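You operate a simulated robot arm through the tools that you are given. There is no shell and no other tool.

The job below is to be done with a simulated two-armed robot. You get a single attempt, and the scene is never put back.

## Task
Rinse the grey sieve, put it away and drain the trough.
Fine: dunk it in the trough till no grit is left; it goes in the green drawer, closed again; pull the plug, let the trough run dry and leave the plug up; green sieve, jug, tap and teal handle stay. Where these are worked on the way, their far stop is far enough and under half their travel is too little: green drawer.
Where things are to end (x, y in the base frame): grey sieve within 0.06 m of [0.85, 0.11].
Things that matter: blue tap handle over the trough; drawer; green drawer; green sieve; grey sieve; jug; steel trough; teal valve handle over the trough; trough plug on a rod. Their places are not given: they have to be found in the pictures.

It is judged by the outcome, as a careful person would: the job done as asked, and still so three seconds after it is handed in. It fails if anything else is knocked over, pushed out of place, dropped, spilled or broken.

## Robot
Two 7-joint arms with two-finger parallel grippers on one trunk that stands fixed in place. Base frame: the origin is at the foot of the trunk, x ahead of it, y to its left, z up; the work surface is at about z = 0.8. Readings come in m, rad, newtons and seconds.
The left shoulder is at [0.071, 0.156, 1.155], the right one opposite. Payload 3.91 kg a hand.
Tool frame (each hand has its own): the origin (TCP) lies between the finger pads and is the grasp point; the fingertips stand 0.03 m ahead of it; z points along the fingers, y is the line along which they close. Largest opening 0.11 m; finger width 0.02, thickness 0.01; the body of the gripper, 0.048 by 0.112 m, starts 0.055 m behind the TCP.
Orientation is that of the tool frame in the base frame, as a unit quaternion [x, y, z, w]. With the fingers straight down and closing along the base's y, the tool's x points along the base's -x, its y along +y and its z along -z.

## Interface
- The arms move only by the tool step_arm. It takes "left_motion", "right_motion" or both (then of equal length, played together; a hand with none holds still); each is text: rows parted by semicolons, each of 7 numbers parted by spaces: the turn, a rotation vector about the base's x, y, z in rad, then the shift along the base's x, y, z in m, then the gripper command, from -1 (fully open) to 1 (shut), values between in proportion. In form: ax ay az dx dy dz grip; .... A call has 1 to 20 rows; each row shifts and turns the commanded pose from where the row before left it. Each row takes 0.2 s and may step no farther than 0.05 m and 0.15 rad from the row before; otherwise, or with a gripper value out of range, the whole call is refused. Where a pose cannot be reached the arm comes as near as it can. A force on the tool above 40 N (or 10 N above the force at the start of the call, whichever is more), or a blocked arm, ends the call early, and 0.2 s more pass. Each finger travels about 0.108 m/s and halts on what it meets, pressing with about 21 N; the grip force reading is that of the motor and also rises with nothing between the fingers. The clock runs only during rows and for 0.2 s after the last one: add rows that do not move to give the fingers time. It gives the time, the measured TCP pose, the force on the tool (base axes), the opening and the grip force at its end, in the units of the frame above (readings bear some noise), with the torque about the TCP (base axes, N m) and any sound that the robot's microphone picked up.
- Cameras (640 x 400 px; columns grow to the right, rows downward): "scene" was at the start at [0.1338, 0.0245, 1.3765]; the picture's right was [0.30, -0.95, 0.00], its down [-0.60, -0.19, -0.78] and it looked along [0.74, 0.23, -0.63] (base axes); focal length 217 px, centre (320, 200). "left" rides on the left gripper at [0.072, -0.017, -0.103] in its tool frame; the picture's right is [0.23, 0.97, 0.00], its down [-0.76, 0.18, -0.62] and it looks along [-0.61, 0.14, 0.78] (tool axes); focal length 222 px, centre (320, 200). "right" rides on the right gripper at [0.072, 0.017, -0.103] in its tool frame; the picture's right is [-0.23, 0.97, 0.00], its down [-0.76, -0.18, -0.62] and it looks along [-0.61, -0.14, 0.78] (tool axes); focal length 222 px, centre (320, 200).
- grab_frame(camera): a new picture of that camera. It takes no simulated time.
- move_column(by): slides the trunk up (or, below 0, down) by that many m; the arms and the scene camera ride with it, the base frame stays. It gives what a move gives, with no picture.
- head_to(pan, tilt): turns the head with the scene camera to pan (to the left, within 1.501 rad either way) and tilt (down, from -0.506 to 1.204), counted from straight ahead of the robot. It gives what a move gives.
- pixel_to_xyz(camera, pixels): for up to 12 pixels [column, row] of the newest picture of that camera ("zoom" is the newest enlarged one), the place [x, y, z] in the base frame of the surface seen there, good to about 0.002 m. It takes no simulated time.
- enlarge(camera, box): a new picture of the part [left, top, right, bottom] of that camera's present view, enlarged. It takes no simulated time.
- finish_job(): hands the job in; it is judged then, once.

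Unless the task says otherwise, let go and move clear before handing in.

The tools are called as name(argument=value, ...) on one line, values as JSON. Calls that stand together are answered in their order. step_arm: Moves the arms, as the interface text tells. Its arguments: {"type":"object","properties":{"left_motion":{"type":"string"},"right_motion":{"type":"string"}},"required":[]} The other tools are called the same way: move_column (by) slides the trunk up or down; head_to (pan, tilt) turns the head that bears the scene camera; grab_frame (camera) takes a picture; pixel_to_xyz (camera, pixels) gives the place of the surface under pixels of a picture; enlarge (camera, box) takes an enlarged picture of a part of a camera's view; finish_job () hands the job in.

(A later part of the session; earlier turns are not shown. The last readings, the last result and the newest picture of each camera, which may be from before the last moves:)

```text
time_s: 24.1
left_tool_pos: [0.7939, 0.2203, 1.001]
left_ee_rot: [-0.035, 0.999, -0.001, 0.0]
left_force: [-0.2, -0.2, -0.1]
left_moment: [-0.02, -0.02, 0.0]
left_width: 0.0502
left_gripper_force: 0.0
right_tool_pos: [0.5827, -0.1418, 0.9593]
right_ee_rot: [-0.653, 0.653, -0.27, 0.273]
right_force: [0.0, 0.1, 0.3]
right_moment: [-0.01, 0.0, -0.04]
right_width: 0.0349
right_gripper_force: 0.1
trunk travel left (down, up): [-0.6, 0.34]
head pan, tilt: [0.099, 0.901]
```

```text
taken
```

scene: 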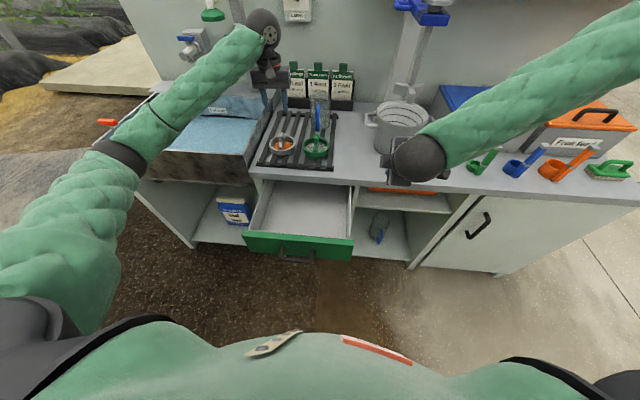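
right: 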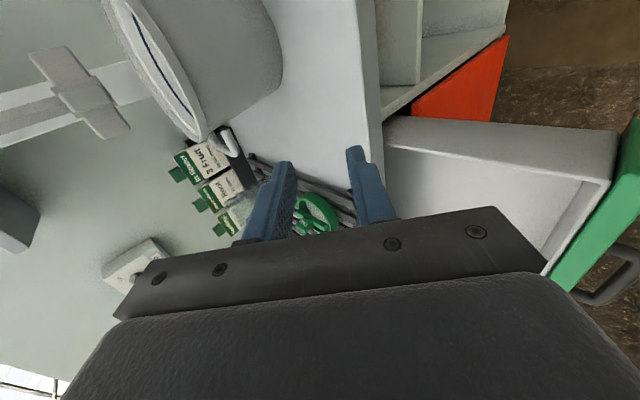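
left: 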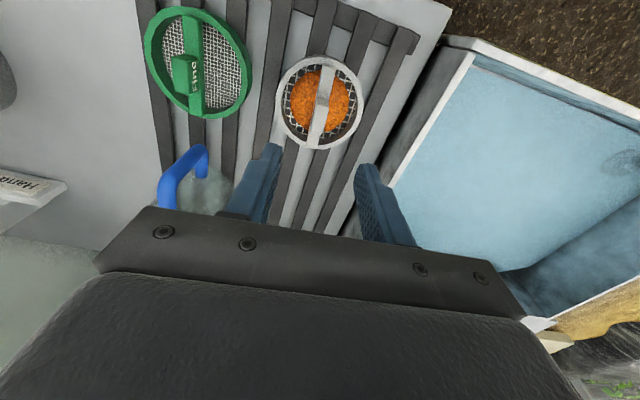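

The left camera shows the grey sieve's block at about (322,95) between the fingers, labelled "Coarse". I'll check block coordinates and left-forearm clearance before descending.

enlarge(camera="left", box=[260, 40, 390, 170])

pixel_to_xyz(camera="scene", pixels=[[255, 50], [220, 80], [180, 105], [140, 135], [110, 160], [90, 190], [60, 250]])

```text
3.08 times, centred on (325, 105) of left
```

zoom: 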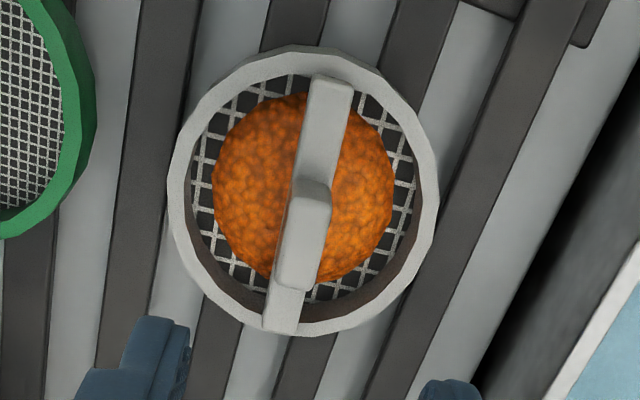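

```text
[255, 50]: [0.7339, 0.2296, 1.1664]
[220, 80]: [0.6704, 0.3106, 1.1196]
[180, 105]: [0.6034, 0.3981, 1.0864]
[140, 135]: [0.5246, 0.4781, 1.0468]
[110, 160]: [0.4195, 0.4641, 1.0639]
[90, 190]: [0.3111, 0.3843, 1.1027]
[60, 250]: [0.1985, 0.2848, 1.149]
```

pixel_to_xyz(camera="zoom", pixels=[[312, 190], [297, 280], [280, 275], [315, 285], [299, 200], [326, 205], [330, 85], [285, 320], [340, 130], [312, 130], [250, 190], [360, 190]])

pixel_to_xyz(camera="scene", pixels=[[200, 175], [200, 182], [150, 172], [240, 178], [205, 160]])

```text
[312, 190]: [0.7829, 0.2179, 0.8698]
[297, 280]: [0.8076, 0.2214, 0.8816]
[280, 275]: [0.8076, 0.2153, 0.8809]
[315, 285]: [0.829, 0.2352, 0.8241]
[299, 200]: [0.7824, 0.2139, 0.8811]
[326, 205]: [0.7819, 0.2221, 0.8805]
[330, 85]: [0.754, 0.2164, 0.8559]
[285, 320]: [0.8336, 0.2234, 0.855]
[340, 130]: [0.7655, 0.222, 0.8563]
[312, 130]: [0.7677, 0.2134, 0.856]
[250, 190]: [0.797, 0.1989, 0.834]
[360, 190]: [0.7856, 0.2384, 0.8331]
```

```text
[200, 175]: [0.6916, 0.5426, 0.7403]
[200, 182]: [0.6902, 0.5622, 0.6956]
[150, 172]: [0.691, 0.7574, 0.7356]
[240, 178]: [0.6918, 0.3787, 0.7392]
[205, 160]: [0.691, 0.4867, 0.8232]
```

The block centre is at about (0.795, 0.219) with its top at 0.882, well aligned with the hand. I'll descend until the fingertips are just above the grit, TCP z≈0.879.

step_arm(left_motion="0 0 0 0 0 -0.025 0.09; 0 0 0 0 0 -0.025 0.09; 0 0 0 0.001 -0.001 -0.025 0.09; 0 0 0 0 0 -0.02 0.09; 0 0 0 0 0 -0.015 0.09; 0 0 0 0 0 -0.011 0.09; 0 0 0 0 0 0 0.09")

grab_frame(camera="left")

grab_frame(camera="scene")

```text
time_s: 25.7
left_tool_pos: [0.7935, 0.2169, 0.8795]
left_ee_rot: [-0.035, 0.999, 0.0, -0.001]
left_force: [0.3, -0.1, 0.7]
left_moment: [0.0, 0.02, 0.01]
left_width: 0.0502
left_gripper_force: 0.1
right_tool_pos: [0.5833, -0.1429, 0.9595]
right_ee_rot: [0.653, -0.653, 0.27, -0.273]
right_force: [-0.2, 0.2, 0.0]
right_moment: [0.0, 0.0, 0.0]
right_width: 0.0351
right_gripper_force: 0.0
trunk travel left (down, up): [-0.6, 0.34]
head pan, tilt: [0.099, 0.901]
```

```text
taken
```

left: 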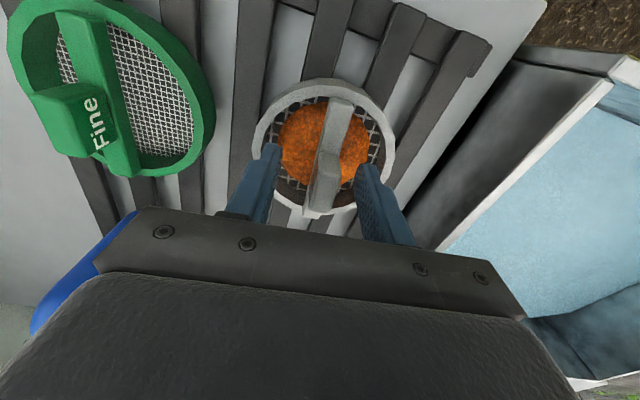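

```text
taken
```

scene: 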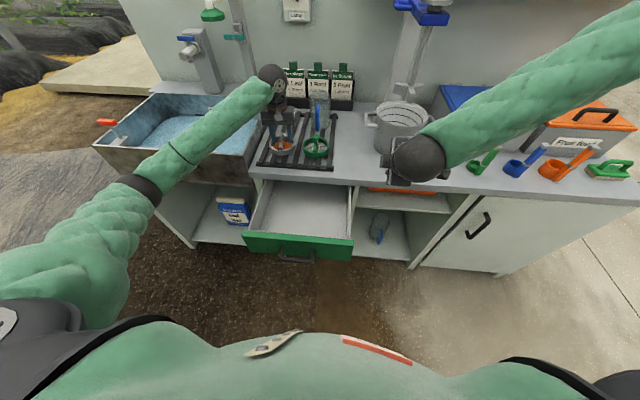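

The block sits centred between the fingers at (325,165) with no contact force. I'll close gently.

step_arm(left_motion="0 0 0 0 0 0 0.5; 0 0 0 0 0 0 1; 0 0 0 0 0 0 1; 0 0 0 0 0 0 1")

grab_frame(camera="left")

```text
time_s: 26.7
left_tool_pos: [0.7925, 0.2173, 0.8803]
left_ee_rot: [-0.035, 0.999, 0.0, 0.0]
left_force: [-0.4, 1.0, 0.5]
left_moment: [0.02, -0.03, -0.01]
left_width: 0.0137
left_gripper_force: 21.0
right_tool_pos: [0.5822, -0.1428, 0.9606]
right_ee_rot: [0.653, -0.653, 0.27, -0.273]
right_force: [0.1, -0.6, 0.0]
right_moment: [0.01, 0.0, 0.01]
right_width: 0.0354
right_gripper_force: 0.0
trunk travel left (down, up): [-0.6, 0.34]
head pan, tilt: [0.099, 0.901]
```

```text
taken
```

left: 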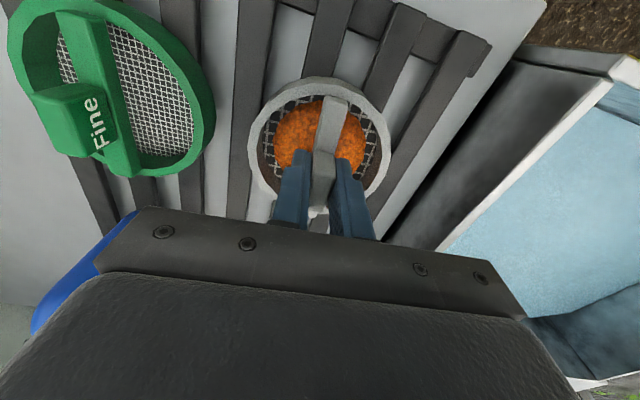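

The block is gripped (opening 0.0137 m). I'll lift straight up, gently and level.

step_arm(left_motion="0 0 0 0 0 0.01 1; 0 0 0 0 0 0.015 1; 0 0 0 0 0 0.02 1; 0 0 0 0 0 0.02 1; 0 0 0 0 0 0.02 1; 0 0 0 0 0 0.02 1; 0 0 0 0 0 0.015 1; 0 0 0 0 0 0 1")

grab_frame(camera="left")

grab_frame(camera="scene")

```text
time_s: 28.5
left_tool_pos: [0.7948, 0.2178, 0.9989]
left_ee_rot: [-0.035, 0.999, 0.0, -0.001]
left_force: [0.1, -0.4, -0.2]
left_moment: [-0.01, 0.03, 0.0]
left_width: 0.0136
left_gripper_force: 20.8
right_tool_pos: [0.5846, -0.1427, 0.9592]
right_ee_rot: [0.654, -0.653, 0.269, -0.272]
right_force: [0.5, 0.4, 0.8]
right_moment: [0.05, -0.02, -0.02]
right_width: 0.0352
right_gripper_force: 0.1
trunk travel left (down, up): [-0.6, 0.34]
head pan, tilt: [0.099, 0.901]
```

```text
taken
```

left: 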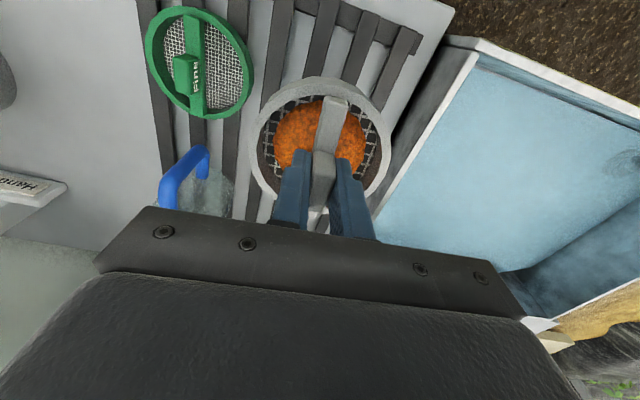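

```text
taken
```

scene: 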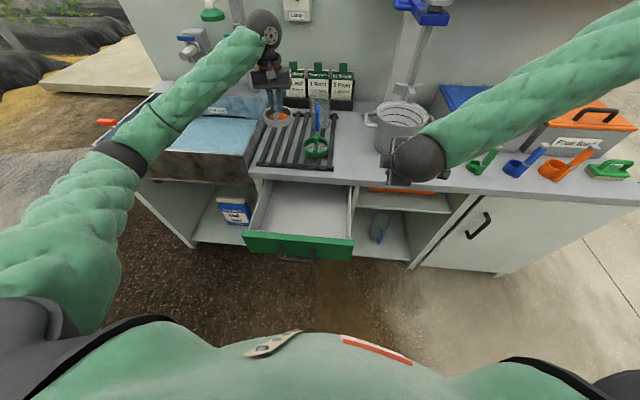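

The sieve is lifted with the grit still in it. I'll carry it level over the trough to about (0.82, 0.48).

step_arm(left_motion="0 0 0 0.002 0.015 0 1; 0 0 0 0.003 0.028 0 1; 0 0 0 0.003 0.03 0 1; 0 0 0 0.003 0.03 0 1; 0 0 0 0.003 0.03 0 1; 0 0 0 0.003 0.03 0 1; 0 0 0 0.003 0.03 0 1; 0 0 0 0.003 0.03 0 1; 0 0 0 0.002 0.025 0 1; 0 0 0 0.001 0.014 0 1; 0 0 0 0 0 0 1")

grab_frame(camera="left")

grab_frame(camera="scene")

```text
time_s: 30.9
left_tool_pos: [0.819, 0.4787, 0.9996]
left_ee_rot: [-0.035, 0.999, 0.0, 0.0]
left_force: [1.0, -0.2, 0.2]
left_moment: [-0.01, -0.01, 0.0]
left_width: 0.0135
left_gripper_force: 20.8
right_tool_pos: [0.583, -0.1425, 0.9596]
right_ee_rot: [0.653, -0.653, 0.269, -0.272]
right_force: [0.6, 0.1, 0.4]
right_moment: [0.02, 0.01, -0.03]
right_width: 0.0349
right_gripper_force: 0.0
trunk travel left (down, up): [-0.6, 0.34]
head pan, tilt: [0.099, 0.901]
```

```text
taken
```

left: 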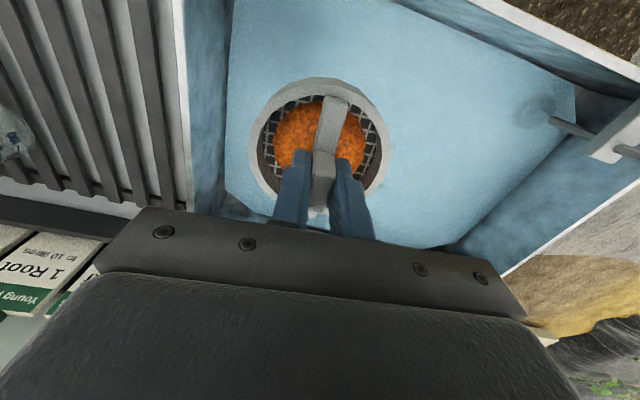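

```text
taken
```

scene: 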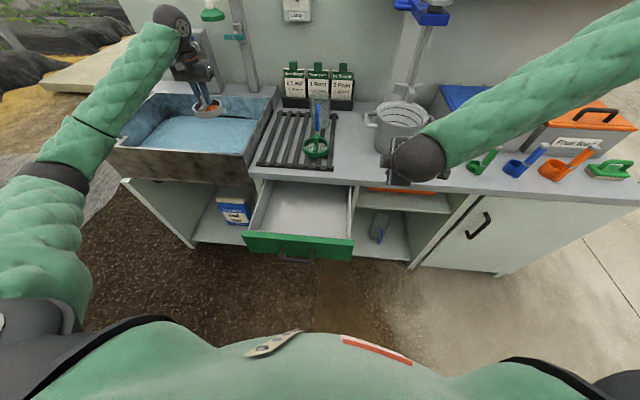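

The left view shows the sieve over water, with the plug's rod near (560,120) and walls all round. I'll measure the water's edges and the visible trough interior so the dunk clears them.

pixel_to_xyz(camera="left", pixels=[[235, 20], [228, 150], [400, 15], [500, 55], [570, 90], [440, 240], [535, 105], [400, 200], [240, 60], [560, 120], [205, 100], [620, 130]])

enlarge(camera="left", box=[440, 40, 640, 200])

```text
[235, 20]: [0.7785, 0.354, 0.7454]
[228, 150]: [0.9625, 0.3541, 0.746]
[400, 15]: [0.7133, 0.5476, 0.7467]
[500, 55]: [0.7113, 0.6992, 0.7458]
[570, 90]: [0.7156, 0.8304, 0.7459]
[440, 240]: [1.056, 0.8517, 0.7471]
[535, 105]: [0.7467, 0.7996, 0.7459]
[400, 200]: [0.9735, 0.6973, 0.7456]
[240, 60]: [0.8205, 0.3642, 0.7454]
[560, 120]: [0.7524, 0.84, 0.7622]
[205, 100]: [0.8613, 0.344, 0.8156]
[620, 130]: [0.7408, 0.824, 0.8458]
```

```text
2.50 times, centred on (540, 120) of left
```

zoom: 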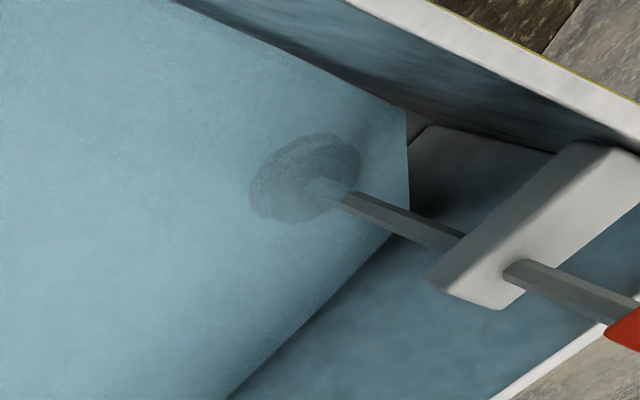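

The trough walls are close to vertical (front inner x≈0.71, right inner y≈0.35), so the sieve at (0.82, 0.48) has ample room. I'll lower it to just above the water and check forearm clearance over the rim.

step_arm(left_motion="0 0 0 0 0 -0.02 1; 0 0 0 0 0 -0.03 1; 0 0 0 0 0 -0.03 1; 0 0 0 0 0 -0.03 1; 0 0 0 0 0 -0.03 1; 0 0 0 0 0 -0.02 1; 0 0 0 0 0 -0.02 1; 0 0 0 0 0 0 1")

grab_frame(camera="left")

grab_frame(camera="scene")

```text
time_s: 32.7
left_tool_pos: [0.8192, 0.4793, 0.8164]
left_ee_rot: [-0.035, 0.999, 0.0, 0.0]
left_force: [-0.4, -0.4, -0.5]
left_moment: [0.0, 0.02, 0.05]
left_width: 0.0137
left_gripper_force: 21.2
right_tool_pos: [0.5831, -0.1404, 0.959]
right_ee_rot: [-0.653, 0.653, -0.27, 0.272]
right_force: [-0.2, -0.1, -0.7]
right_moment: [-0.02, 0.01, -0.01]
right_width: 0.0349
right_gripper_force: 0.1
trunk travel left (down, up): [-0.6, 0.34]
head pan, tilt: [0.099, 0.901]
```

```text
taken
```

left: 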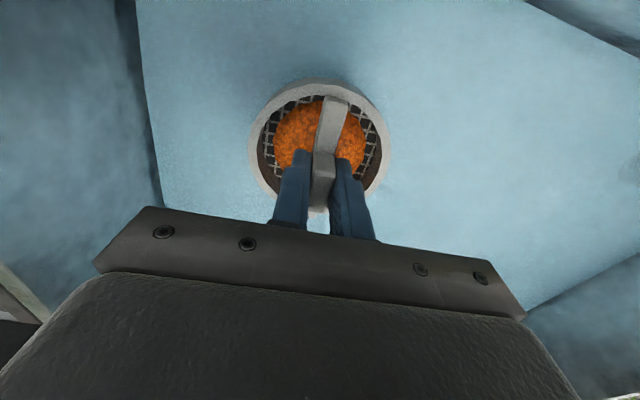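

```text
taken
```

scene: 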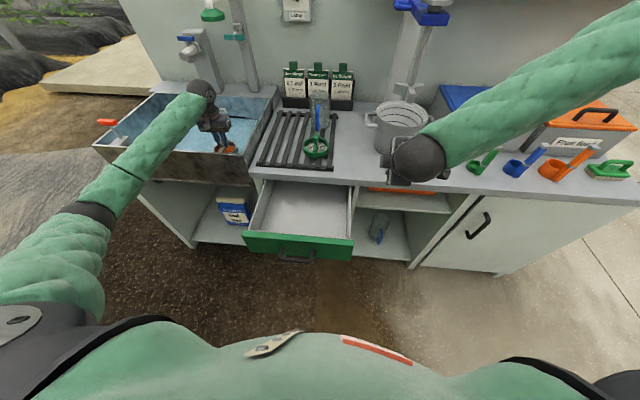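

The sieve is just above the water. I'll measure the forearm height where it crosses the trough's front rim before going deeper.

pixel_to_xyz(camera="scene", pixels=[[200, 95], [185, 115], [165, 130], [150, 150], [130, 170], [110, 190], [90, 215], [160, 160], [175, 145], [195, 120]])

enlarge(camera="scene", box=[90, 70, 280, 220])

```text
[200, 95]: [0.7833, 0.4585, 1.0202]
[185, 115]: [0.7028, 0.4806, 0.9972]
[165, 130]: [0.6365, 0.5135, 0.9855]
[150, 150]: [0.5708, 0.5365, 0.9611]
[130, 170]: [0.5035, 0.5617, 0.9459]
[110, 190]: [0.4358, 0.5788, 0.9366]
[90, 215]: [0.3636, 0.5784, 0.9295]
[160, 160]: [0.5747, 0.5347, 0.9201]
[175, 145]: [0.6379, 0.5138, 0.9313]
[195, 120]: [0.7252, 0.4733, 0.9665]
```

```text
2.67 times, centred on (185, 145) of scene
```

zoom: 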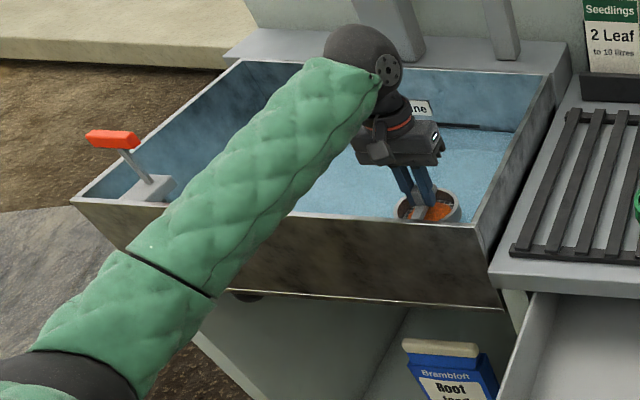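

The forearm slopes down toward the elbow, and its underside is only about 4 cm above the rim at x≈0.70. Going deeper would risk touching, so I'll raise the trunk 0.1 m to lift the elbow first.

move_column(by=0.1)

grab_frame(camera="scene")

grab_frame(camera="left")

```text
time_s: 34.0
left_tool_pos: [0.8205, 0.479, 0.9162]
left_ee_rot: [-0.034, 0.999, -0.001, -0.001]
left_force: [0.4, -0.9, -1.1]
left_moment: [-0.02, -0.02, -0.03]
left_width: 0.0137
left_gripper_force: 21.1
right_tool_pos: [0.5832, -0.1421, 1.0588]
right_ee_rot: [-0.653, 0.654, -0.269, 0.272]
right_force: [0.9, 0.5, 0.6]
right_moment: [-0.01, 0.01, 0.0]
right_width: 0.0352
right_gripper_force: 0.0
trunk travel left (down, up): [-0.7, 0.24]
head pan, tilt: [0.099, 0.901]
```

```text
taken
```

scene: 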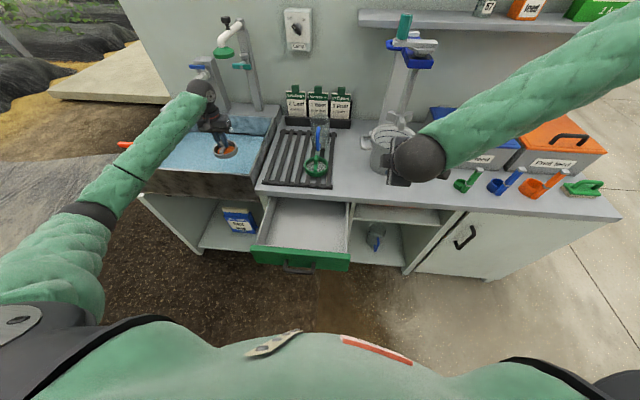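

```text
taken
```

left: 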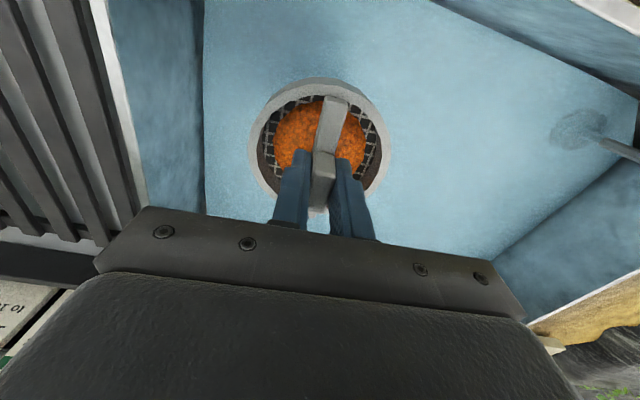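

Now I'll shift slightly right and lower back to z≈0.81 to recheck the forearm clearance.

step_arm(left_motion="0 0 0 0 -0.015 -0.02 1; 0 0 0 0 -0.01 -0.03 1; 0 0 0 0 0 -0.03 1; 0 0 0 0 0 -0.026 1; 0 0 0 0 0 0 1")

enlarge(camera="scene", box=[90, 70, 280, 220])

grab_frame(camera="scene")

```text
time_s: 35.2
left_tool_pos: [0.816, 0.4526, 0.8111]
left_ee_rot: [-0.035, 0.999, 0.001, 0.0]
left_force: [0.0, -0.5, -0.2]
left_moment: [-0.01, 0.01, 0.0]
left_width: 0.0135
left_gripper_force: 21.2
right_tool_pos: [0.5822, -0.1413, 1.0598]
right_ee_rot: [-0.653, 0.654, -0.269, 0.272]
right_force: [0.6, 0.0, -0.5]
right_moment: [-0.03, 0.02, 0.0]
right_width: 0.0352
right_gripper_force: 0.0
trunk travel left (down, up): [-0.7, 0.24]
head pan, tilt: [0.099, 0.901]
```

```text
2.67 times, centred on (185, 145) of scene
```

zoom: 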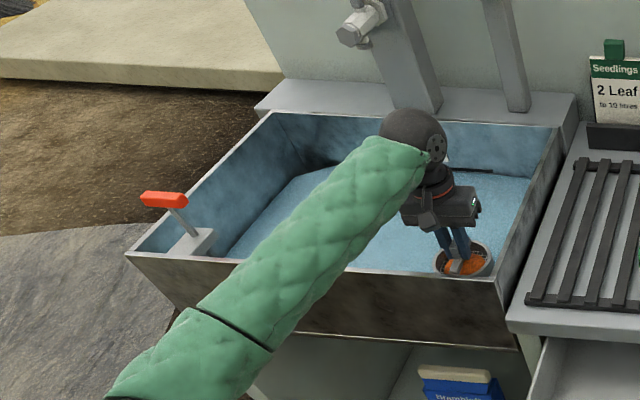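

```text
taken
```

scene: 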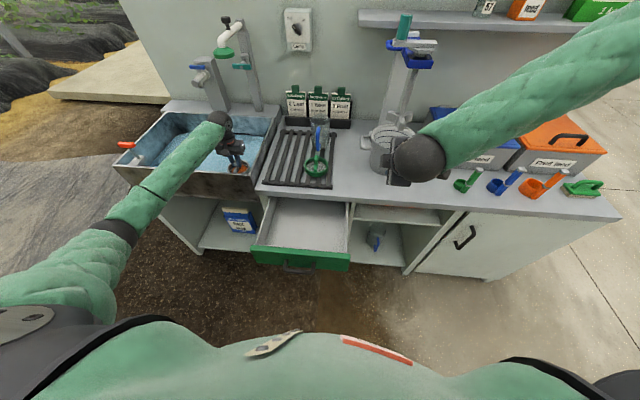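

pixel_to_xyz(camera="scene", pixels=[[218, 118], [205, 130], [190, 148], [170, 168], [150, 190], [130, 215], [110, 235], [200, 155], [190, 168]])

```text
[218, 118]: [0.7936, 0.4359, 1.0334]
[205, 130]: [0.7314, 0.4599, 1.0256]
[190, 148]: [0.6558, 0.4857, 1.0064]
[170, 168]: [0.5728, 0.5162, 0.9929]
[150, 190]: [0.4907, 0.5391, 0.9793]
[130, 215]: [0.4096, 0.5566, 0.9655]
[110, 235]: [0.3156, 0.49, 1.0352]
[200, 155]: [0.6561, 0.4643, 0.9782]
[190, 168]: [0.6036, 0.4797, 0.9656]
```

The forearm underside is now about 6 cm above the rim, better but still thin for the full dunk. I'll raise the trunk another 0.06 m and bring the hand slightly nearer, to (0.80, 0.44).

move_column(by=0.06)

step_arm(left_motion="0 0 0 -0.008 -0.006 -0.02 1; 0 0 0 -0.008 -0.006 -0.02 1; 0 0 0 0 0 -0.02 1; 0 0 0 0 0 0 1")

grab_frame(camera="scene")

pixel_to_xyz(camera="scene", pixels=[[225, 130], [215, 140], [200, 155], [185, 175], [165, 195], [145, 215], [210, 160], [200, 170]])

```text
time_s: 36.2
left_tool_pos: [0.816, 0.4543, 0.8696]
left_ee_rot: [-0.034, 0.999, 0.0, 0.0]
left_force: [0.8, 0.4, -1.2]
left_moment: [-0.02, 0.0, -0.02]
left_width: 0.0137
left_gripper_force: 20.9
right_tool_pos: [0.5829, -0.1416, 1.1194]
right_ee_rot: [-0.653, 0.654, -0.269, 0.272]
right_force: [0.4, 0.2, 0.2]
right_moment: [0.02, 0.0, -0.01]
right_width: 0.0354
right_gripper_force: 0.1
trunk travel left (down, up): [-0.76, 0.18]
head pan, tilt: [0.099, 0.901]
```

```text
time_s: 37.2
left_tool_pos: [0.8013, 0.4409, 0.8096]
left_ee_rot: [-0.034, 0.999, 0.0, 0.0]
left_force: [0.5, -0.6, -0.6]
left_moment: [0.0, -0.04, 0.01]
left_width: 0.0135
left_gripper_force: 20.7
right_tool_pos: [0.5824, -0.1428, 1.12]
right_ee_rot: [-0.653, 0.653, -0.27, 0.272]
right_force: [-0.2, 0.0, -0.3]
right_moment: [0.0, 0.02, 0.01]
right_width: 0.035
right_gripper_force: 0.1
trunk travel left (down, up): [-0.76, 0.18]
head pan, tilt: [0.099, 0.901]
```

```text
taken
```

scene: 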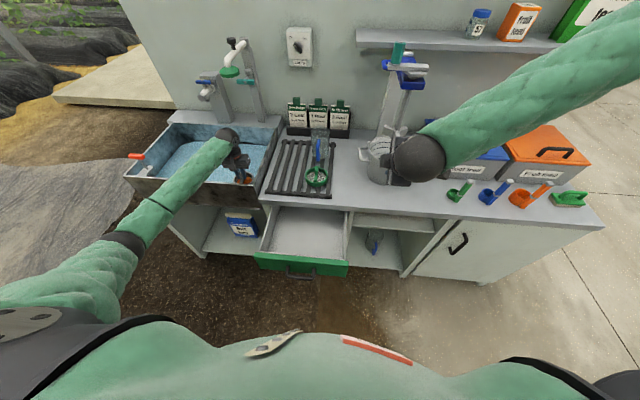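

```text
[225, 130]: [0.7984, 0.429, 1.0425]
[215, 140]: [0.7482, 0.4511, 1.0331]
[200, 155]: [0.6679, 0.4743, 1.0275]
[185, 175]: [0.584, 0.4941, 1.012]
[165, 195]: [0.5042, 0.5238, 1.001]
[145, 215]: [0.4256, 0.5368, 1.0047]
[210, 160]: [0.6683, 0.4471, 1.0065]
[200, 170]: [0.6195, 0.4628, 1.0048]
```

The forearm is now nearly level and about 7 cm above the rim. I'll lower the sieve under the surface to TCP z≈0.765, which puts its rim at about 0.73 against water at 0.747, in slow steps.

step_arm(left_motion="0 0 0 0 0 -0.012 1; 0 0 0 0 0 -0.012 1; 0 0 0 0 0 -0.01 1; 0 0 0 0 0 -0.01 1; 0 0 0 0 0 0 1; 0 0 0 0 0 0 1")

grab_frame(camera="left")

enlarge(camera="scene", box=[120, 110, 290, 240])

```text
time_s: 38.6
left_tool_pos: [0.7989, 0.4406, 0.7659]
left_ee_rot: [-0.035, 0.999, 0.0, -0.001]
left_force: [-0.1, 0.5, 0.0]
left_moment: [0.03, 0.02, 0.01]
left_width: 0.014
left_gripper_force: 20.8
right_tool_pos: [0.5838, -0.1431, 1.1192]
right_ee_rot: [0.654, -0.653, 0.269, -0.271]
right_force: [1.3, 0.1, 0.3]
right_moment: [0.01, 0.0, -0.03]
right_width: 0.0349
right_gripper_force: 0.1
trunk travel left (down, up): [-0.76, 0.18]
head pan, tilt: [0.099, 0.901]
```

```text
taken
```

left: 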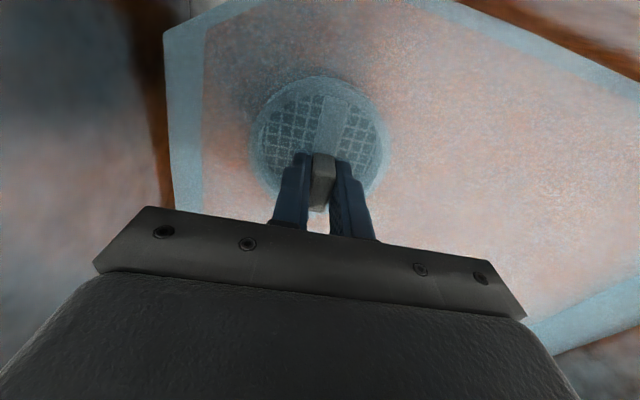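

```text
3.08 times, centred on (205, 175) of scene
```

zoom: 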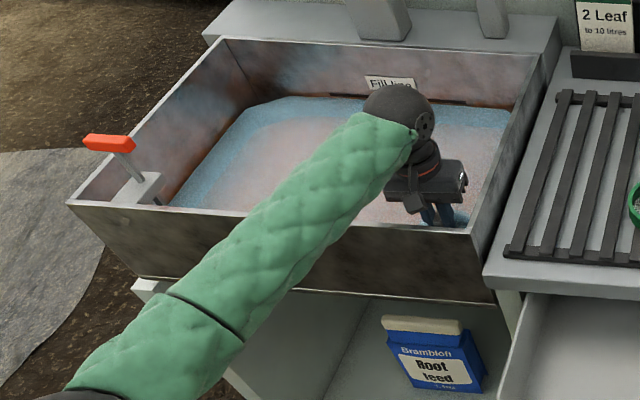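

The water has turned murky pink and the mesh at (320,130) looks clear of grit. I'll swish gently under water for a bit, then lift to inspect.

step_arm(left_motion="0 0 0 0.012 0 0 1; 0 0 0 0.012 0.01 0 1; 0 0 0 -0.006 0.012 0 1; 0 0 0 -0.012 -0.006 0 1; 0 0 0 -0.006 -0.01 0 1; 0 0 0 0.01 -0.006 0 1; 0 0 0 0.01 0.006 0 1; 0 0 0 -0.01 0.006 0 1; 0 0 0 -0.01 -0.012 0 1; 0 0 0 0 0 0 1; 0 0 0 0 0 0 1; 0 0 0 0 0 0 1; 0 0 0 0 0 0 1; 0 0 0 0 0 0 1; 0 0 0 0 0 0 1")

grab_frame(camera="left")

```text
time_s: 41.8
left_tool_pos: [0.7997, 0.4424, 0.7695]
left_ee_rot: [-0.035, 0.999, 0.0, -0.001]
left_force: [-0.4, -0.6, -0.4]
left_moment: [0.03, 0.01, 0.0]
left_width: 0.0138
left_gripper_force: 20.9
right_tool_pos: [0.5839, -0.1418, 1.1191]
right_ee_rot: [0.654, -0.653, 0.269, -0.273]
right_force: [0.3, -0.7, -0.4]
right_moment: [0.04, -0.02, 0.02]
right_width: 0.0353
right_gripper_force: 0.1
trunk travel left (down, up): [-0.76, 0.18]
head pan, tilt: [0.099, 0.901]
```

```text
taken
```

left: 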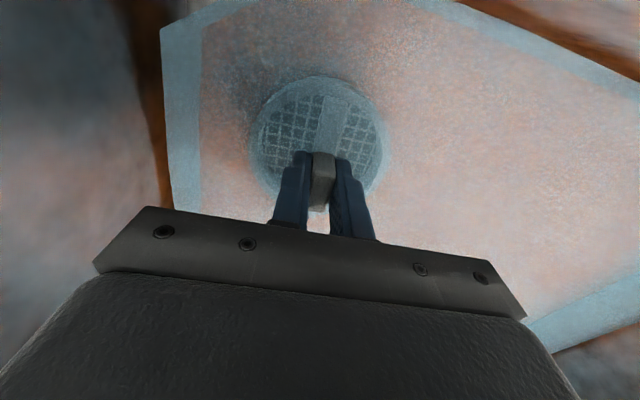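

Now I'll lift the sieve just clear of the water, still over the trough, to see whether grit remains and to let it drip.

step_arm(left_motion="0 0 0 0 0 0.012 1; 0 0 0 0 0 0.02 1; 0 0 0 0 0 0.025 1; 0 0 0 0 0 0.03 1; 0 0 0 0 0 0.025 1; 0 0 0 0 0 0 1; 0 0 0 0 0 0 1; 0 0 0 0 0 0 1; 0 0 0 0 0 0 1; 0 0 0 0 0 0 1")

enlarge(camera="left", box=[220, 60, 420, 220])

grab_frame(camera="scene")

```text
time_s: 44.0
left_tool_pos: [0.8006, 0.443, 0.8809]
left_ee_rot: [-0.035, 0.999, 0.0, -0.001]
left_force: [-0.3, -0.4, 0.1]
left_moment: [0.01, 0.0, -0.01]
left_width: 0.0139
left_gripper_force: 20.9
right_tool_pos: [0.5826, -0.1419, 1.1195]
right_ee_rot: [0.653, -0.653, 0.27, -0.273]
right_force: [0.1, 0.1, 0.8]
right_moment: [-0.01, 0.02, 0.01]
right_width: 0.0352
right_gripper_force: 0.0
trunk travel left (down, up): [-0.76, 0.18]
head pan, tilt: [0.099, 0.901]
```

```text
2.50 times, centred on (320, 140) of left
```

zoom: 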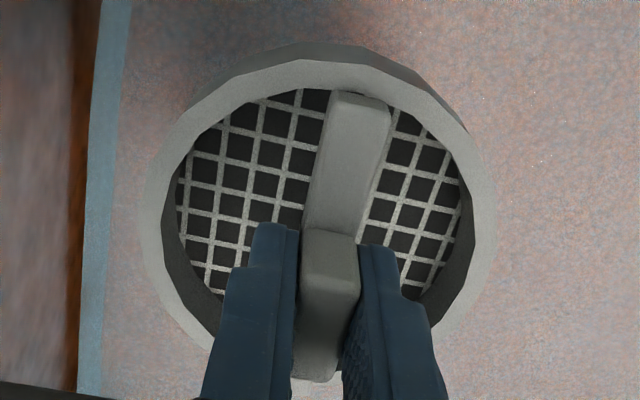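

```text
taken
```

scene: 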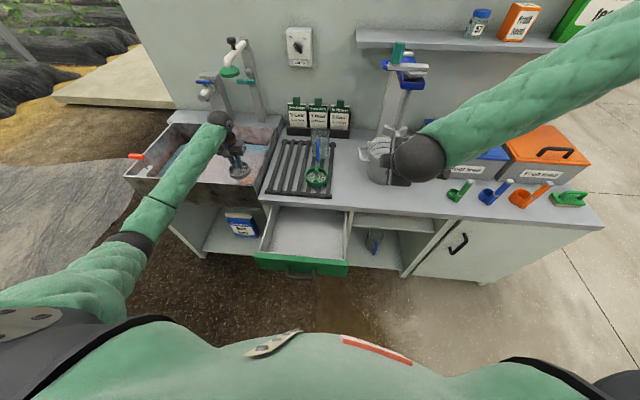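

The mesh shows no orange grit in the left zoom. I'll check the part hidden by the fingers from the scene camera.

enlarge(camera="scene", box=[205, 140, 275, 195])

```text
7.27 times, centred on (240, 168) of scene
```

zoom: 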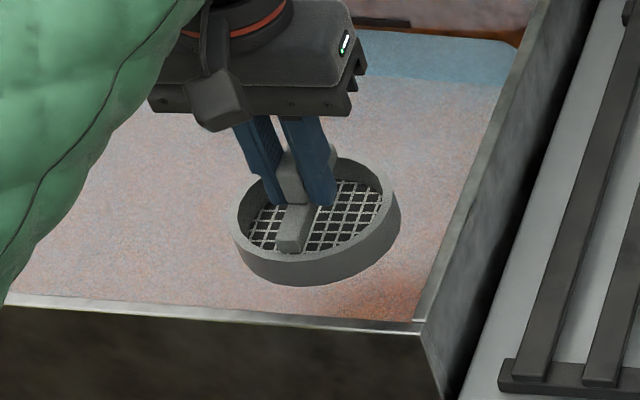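

The sieve is clean in both views. I'll raise it above the rim and carry it over the open drawer to about (0.595, 0.11, 0.96).

step_arm(left_motion="0 0 0 0 0 0.025 1; 0 0 0 0 0 0.03 1; 0 0 0 0 0 0.025 1; 0 0 0 -0.01 -0.016 0 1; 0 0 0 -0.02 -0.033 0 1; 0 0 0 -0.02 -0.033 0 1; 0 0 0 -0.02 -0.033 0 1; 0 0 0 -0.02 -0.033 0 1; 0 0 0 -0.02 -0.033 0 1; 0 0 0 -0.02 -0.033 0 1; 0 0 0 -0.02 -0.033 0 1; 0 0 0 -0.02 -0.033 0 1; 0 0 0 -0.02 -0.033 0 1; 0 0 0 -0.015 -0.02 0 1; 0 0 0 0 0 0 1; 0 0 0 0 0 0 1")

grab_frame(camera="left")

grab_frame(camera="scene")

```text
time_s: 47.4
left_tool_pos: [0.5929, 0.1071, 0.9582]
left_ee_rot: [-0.035, 0.999, -0.001, -0.001]
left_force: [0.5, 0.4, -0.7]
left_moment: [-0.02, -0.03, 0.03]
left_width: 0.0138
left_gripper_force: 21.0
right_tool_pos: [0.5834, -0.142, 1.1202]
right_ee_rot: [0.654, -0.652, 0.27, -0.272]
right_force: [0.0, 0.1, -0.1]
right_moment: [0.02, -0.01, -0.01]
right_width: 0.0351
right_gripper_force: 0.0
trunk travel left (down, up): [-0.76, 0.18]
head pan, tilt: [0.099, 0.901]
```

```text
taken
```

left: 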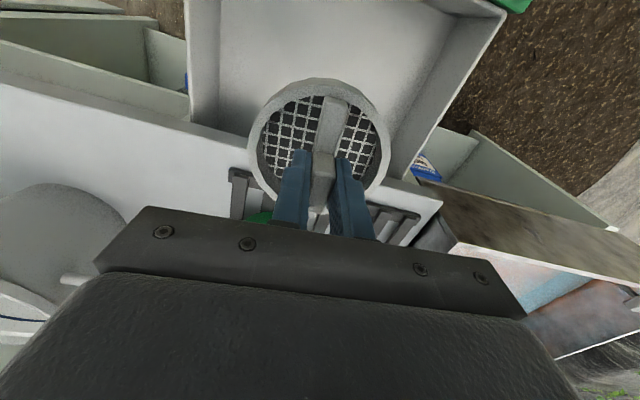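

```text
taken
```

scene: 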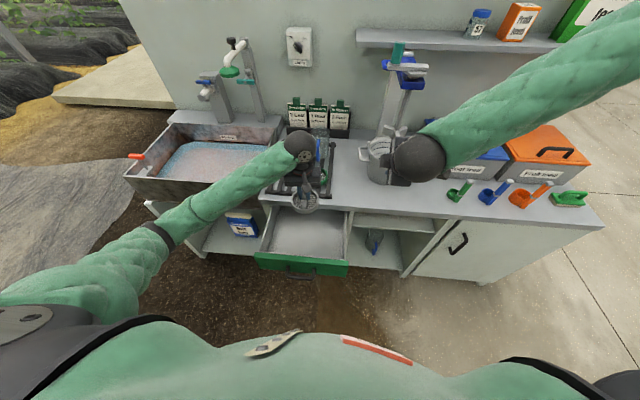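

The sieve is above the drawer. I'll descend part way to z≈0.80, then check the left forearm against the drawer's front corner.

step_arm(left_motion="0 0 0 0 0 -0.02 1; 0 0 0 0 0 -0.03 1; 0 0 0 0 0 -0.03 1; 0 0 0 0 0 -0.03 1; 0 0 0 0 0 -0.03 1; 0 0 0 0 0 -0.018 1; 0 0 0 0 0 0 1")

grab_frame(camera="left")

grab_frame(camera="scene")

pixel_to_xyz(camera="scene", pixels=[[260, 195], [240, 215], [220, 225], [200, 235], [180, 250], [230, 245], [250, 230], [265, 265]])

```text
time_s: 49.0
left_tool_pos: [0.5945, 0.1105, 0.7987]
left_ee_rot: [-0.035, 0.999, 0.0, -0.001]
left_force: [-1.0, -0.8, -0.6]
left_moment: [0.03, 0.03, -0.01]
left_width: 0.0135
left_gripper_force: 21.3
right_tool_pos: [0.5836, -0.1413, 1.1194]
right_ee_rot: [-0.653, 0.653, -0.27, 0.272]
right_force: [0.4, 0.6, 0.6]
right_moment: [0.01, 0.03, -0.03]
right_width: 0.0351
right_gripper_force: 0.1
trunk travel left (down, up): [-0.76, 0.18]
head pan, tilt: [0.099, 0.901]
```

```text
taken
```

left: 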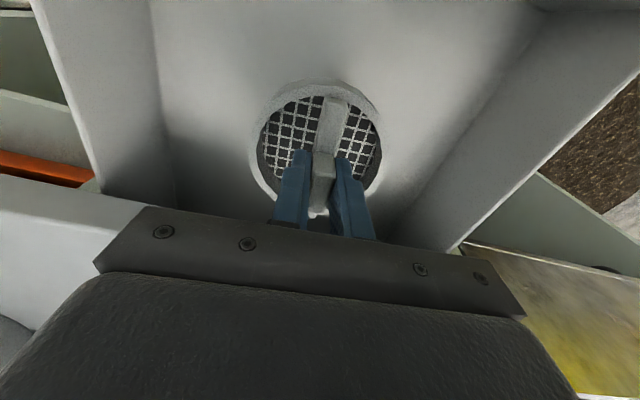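

```text
taken
```

scene: 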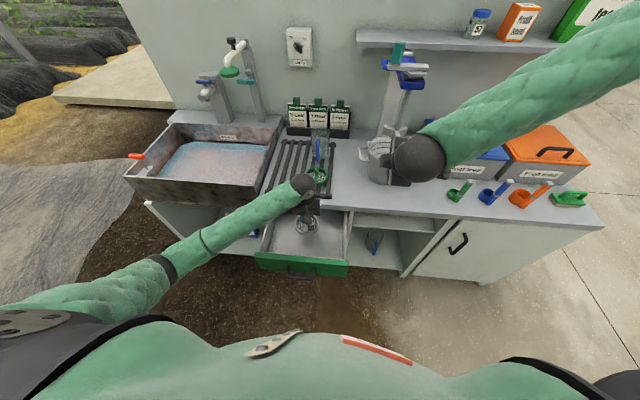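

```text
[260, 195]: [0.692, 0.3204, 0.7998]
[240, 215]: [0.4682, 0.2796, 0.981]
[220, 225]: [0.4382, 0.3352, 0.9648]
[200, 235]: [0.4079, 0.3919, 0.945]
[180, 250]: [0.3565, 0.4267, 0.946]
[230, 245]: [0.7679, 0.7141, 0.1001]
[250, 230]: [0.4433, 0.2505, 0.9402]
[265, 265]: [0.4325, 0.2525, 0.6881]
```

The forearm over the drawer's corner still has ample room, with its underside near 0.88 against the drawer's 0.76. I'll lower to just above the drawer floor.

step_arm(left_motion="0 0 0 0 0 -0.02 1; 0 0 0 0 0 -0.02 1; 0 0 0 0 0 -0.015 1; 0 0 0 0 0 -0.01 1; 0 0 0 0 0 -0.006 1; 0 0 0 0 0 0 1")

grab_frame(camera="left")

enlarge(camera="scene", box=[240, 160, 370, 280])

```text
time_s: 50.4
left_tool_pos: [0.5958, 0.1086, 0.7285]
left_ee_rot: [-0.034, 0.999, 0.0, 0.0]
left_force: [-1.2, -0.3, 0.0]
left_moment: [-0.03, -0.05, 0.03]
left_width: 0.0135
left_gripper_force: 21.2
right_tool_pos: [0.5829, -0.1414, 1.1197]
right_ee_rot: [-0.653, 0.653, -0.27, 0.272]
right_force: [-0.4, -0.7, 0.7]
right_moment: [0.0, -0.01, -0.04]
right_width: 0.0352
right_gripper_force: 0.1
trunk travel left (down, up): [-0.76, 0.18]
head pan, tilt: [0.099, 0.901]
```

```text
taken
```

left: 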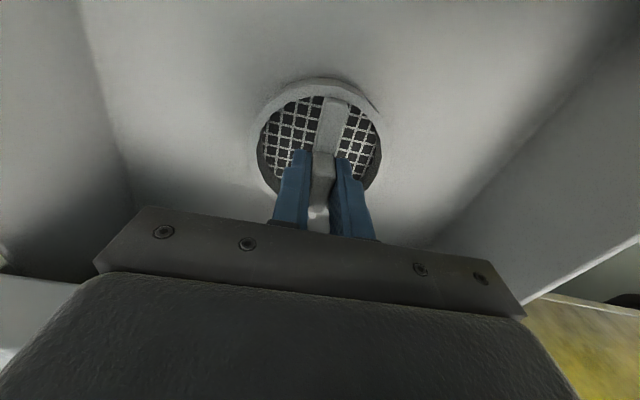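

```text
3.33 times, centred on (305, 220) of scene
```

zoom: 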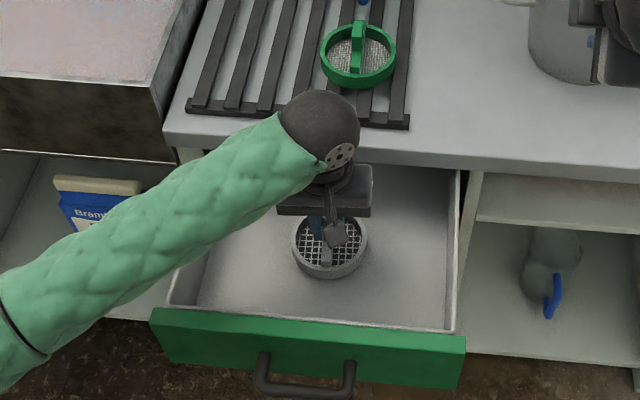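

The sieve is about 8 mm above the floor with no contact yet. I'll lower in small steps while watching the force.

step_arm(left_motion="0 0 0 0 0 -0.003 1; 0 0 0 0 0 -0.003 1; 0 0 0 0 0 0 1")

```text
time_s: 51.2
left_tool_pos: [0.5953, 0.108, 0.7229]
left_ee_rot: [-0.036, 0.999, 0.001, -0.001]
left_force: [0.6, -0.5, -1.0]
left_moment: [-0.03, 0.03, 0.01]
left_width: 0.0137
left_gripper_force: 20.8
right_tool_pos: [0.5824, -0.1428, 1.1195]
right_ee_rot: [0.653, -0.653, 0.27, -0.273]
right_force: [-0.6, -0.3, -0.4]
right_moment: [-0.01, -0.04, 0.02]
right_width: 0.0353
right_gripper_force: 0.0
trunk travel left (down, up): [-0.76, 0.18]
head pan, tilt: [0.099, 0.901]
```

step_arm(left_motion="0 0 0 0 0 -0.0015 1; 0 0 0 0 0 -0.0015 1; 0 0 0 0 0 0 1")

```text
time_s: 52.0
left_tool_pos: [0.5954, 0.1086, 0.7211]
left_ee_rot: [-0.035, 0.999, 0.0, -0.001]
left_force: [-0.8, 0.1, -0.4]
left_moment: [0.0, -0.03, -0.02]
left_width: 0.0136
left_gripper_force: 20.6
right_tool_pos: [0.5828, -0.1424, 1.1196]
right_ee_rot: [0.654, -0.653, 0.269, -0.272]
right_force: [-1.1, 0.3, -0.4]
right_moment: [0.02, -0.05, -0.01]
right_width: 0.0349
right_gripper_force: 0.0
trunk travel left (down, up): [-0.76, 0.18]
head pan, tilt: [0.099, 0.901]
```

Still no contact at z≈0.721. I'll go a little lower.

step_arm(left_motion="0 0 0 0 0 -0.0015 1; 0 0 0 0 0 -0.0015 1; 0 0 0 0 0 0 1")

enlarge(camera="scene", box=[280, 205, 340, 255])

```text
time_s: 52.8
left_tool_pos: [0.5961, 0.108, 0.7192]
left_ee_rot: [-0.035, 0.999, 0.0, 0.0]
left_force: [0.5, 0.6, 17.7]
left_moment: [0.01, -0.07, 0.04]
left_width: 0.0137
left_gripper_force: 21.1
right_tool_pos: [0.5825, -0.1421, 1.1196]
right_ee_rot: [0.654, -0.653, 0.269, -0.272]
right_force: [-0.9, 0.6, -0.2]
right_moment: [0.01, -0.06, 0.02]
right_width: 0.035
right_gripper_force: 0.2
trunk travel left (down, up): [-0.76, 0.18]
head pan, tilt: [0.099, 0.901]
```

```text
8.00 times, centred on (310, 230) of scene
```

zoom: 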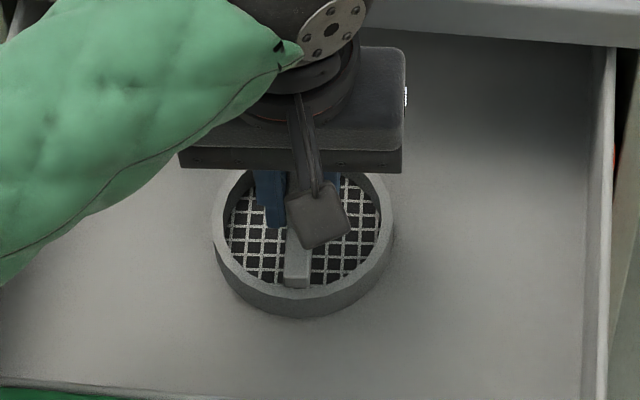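

Contact is felt at 17.7 N, so the sieve is on the drawer floor. I'll ease off 1 mm, open the fingers slightly, and rise straight up.

step_arm(left_motion="0 0 0 0 0 0.001 1; 0 0 0 0 0 0 0.6; 0 0 0 0 0 0 0.25; 0 0 0 0 0 0 0.25; 0 0 0 0 0 0.01 0.25; 0 0 0 0 0 0.015 0.25; 0 0 0 0 0 0.02 0.25; 0 0 0 0 0 0.03 0.25; 0 0 0 0 0 0.03 0.25; 0 0 0 0 0 0.03 0.25; 0 0 0 0 0 0.03 0.25; 0 0 0 0 0 0 0.25")

grab_frame(camera="left")

grab_frame(camera="scene")

```text
time_s: 55.4
left_tool_pos: [0.5956, 0.1071, 0.8821]
left_ee_rot: [-0.035, 0.999, 0.0, 0.001]
left_force: [0.0, -0.1, -0.6]
left_moment: [-0.02, -0.04, -0.03]
left_width: 0.0415
left_gripper_force: 0.1
right_tool_pos: [0.584, -0.1434, 1.1189]
right_ee_rot: [0.653, -0.653, 0.269, -0.273]
right_force: [-0.2, -0.1, -0.2]
right_moment: [0.03, -0.02, 0.01]
right_width: 0.0352
right_gripper_force: 0.0
trunk travel left (down, up): [-0.76, 0.18]
head pan, tilt: [0.099, 0.901]
```

```text
taken
```

left: 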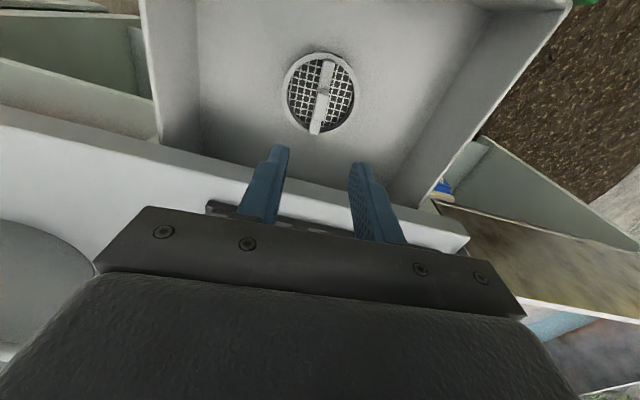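

```text
taken
```

scene: 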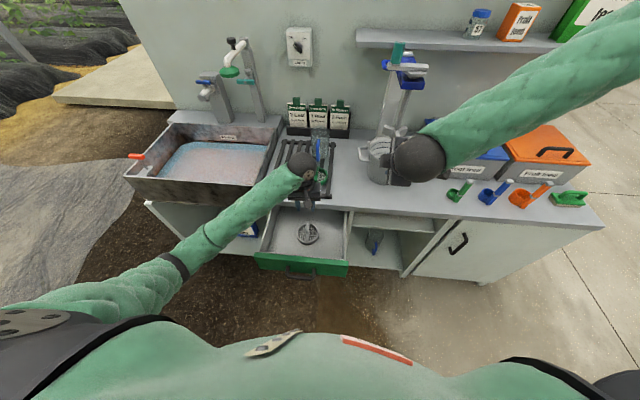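

The sieve rests in the drawer at (320,93) in the left view. I'll move the left arm up and away to the left side and confirm the sieve's location.

step_arm(left_motion="0 0 0 0 0 0.04 0.25; 0 0 0 0 0 0.04 0.25; 0 0 0 0 0.01 0.04 0.25; 0 0 0 0 0.04 0.02 0.25; 0 0 0 0 0.045 0.01 0.25; 0 0 0 0 0.045 0 0.25; 0 0 0 0 0.045 0 0.25; 0 0 0 0 0.045 0 0.25; 0 0 0 0 0.045 0 0.25; 0 0 0 0 0.045 0 0.25; 0 0 0 0 0.045 0 0.25; 0 0 0 0 0 0 0.25")

grab_frame(camera="scene")

enlarge(camera="scene", box=[245, 190, 365, 290])

```text
time_s: 58.0
left_tool_pos: [0.5965, 0.4722, 1.0314]
left_ee_rot: [-0.035, 0.999, 0.0, 0.0]
left_force: [0.1, 0.1, -0.1]
left_moment: [0.01, 0.01, -0.01]
left_width: 0.0414
left_gripper_force: 0.0
right_tool_pos: [0.5821, -0.1421, 1.1197]
right_ee_rot: [0.654, -0.653, 0.269, -0.272]
right_force: [-0.2, 0.3, 0.2]
right_moment: [0.04, 0.01, 0.0]
right_width: 0.0351
right_gripper_force: 0.1
trunk travel left (down, up): [-0.76, 0.18]
head pan, tilt: [0.099, 0.901]
```

```text
taken
```

scene: 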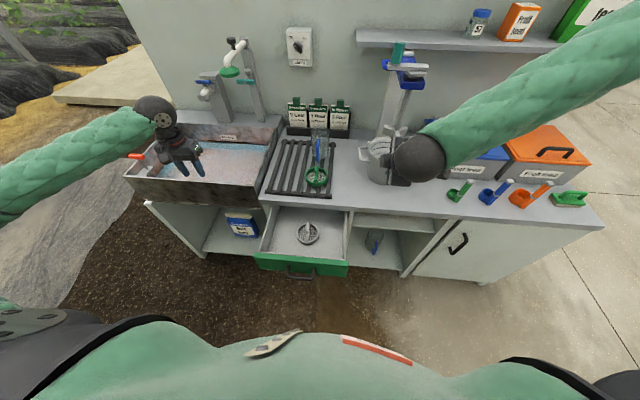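

```text
4.00 times, centred on (305, 240) of scene
```

zoom: 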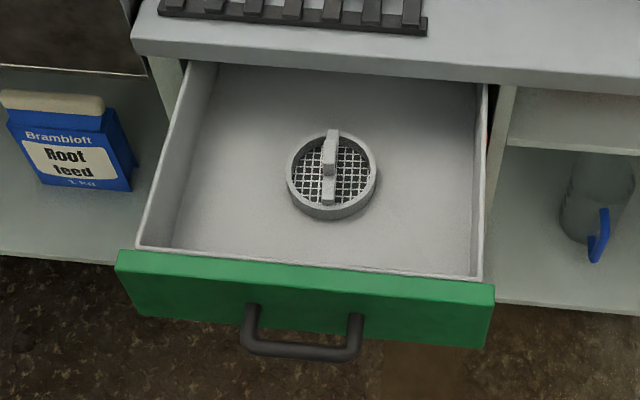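

pixel_to_xyz(camera="zoom", pixels=[[332, 135], [329, 170], [330, 200], [290, 175], [375, 170], [300, 345], [300, 338], [300, 350], [255, 330], [352, 335], [180, 280], [305, 352]])

```text
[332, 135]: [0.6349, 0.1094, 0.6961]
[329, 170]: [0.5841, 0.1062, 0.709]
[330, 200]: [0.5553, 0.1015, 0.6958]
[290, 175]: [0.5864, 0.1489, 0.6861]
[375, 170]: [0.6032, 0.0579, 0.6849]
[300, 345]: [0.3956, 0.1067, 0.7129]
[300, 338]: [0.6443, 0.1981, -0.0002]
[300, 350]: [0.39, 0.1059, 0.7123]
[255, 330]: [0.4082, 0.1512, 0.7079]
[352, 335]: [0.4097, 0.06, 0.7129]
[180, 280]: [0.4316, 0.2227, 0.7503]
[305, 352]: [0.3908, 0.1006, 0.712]
```

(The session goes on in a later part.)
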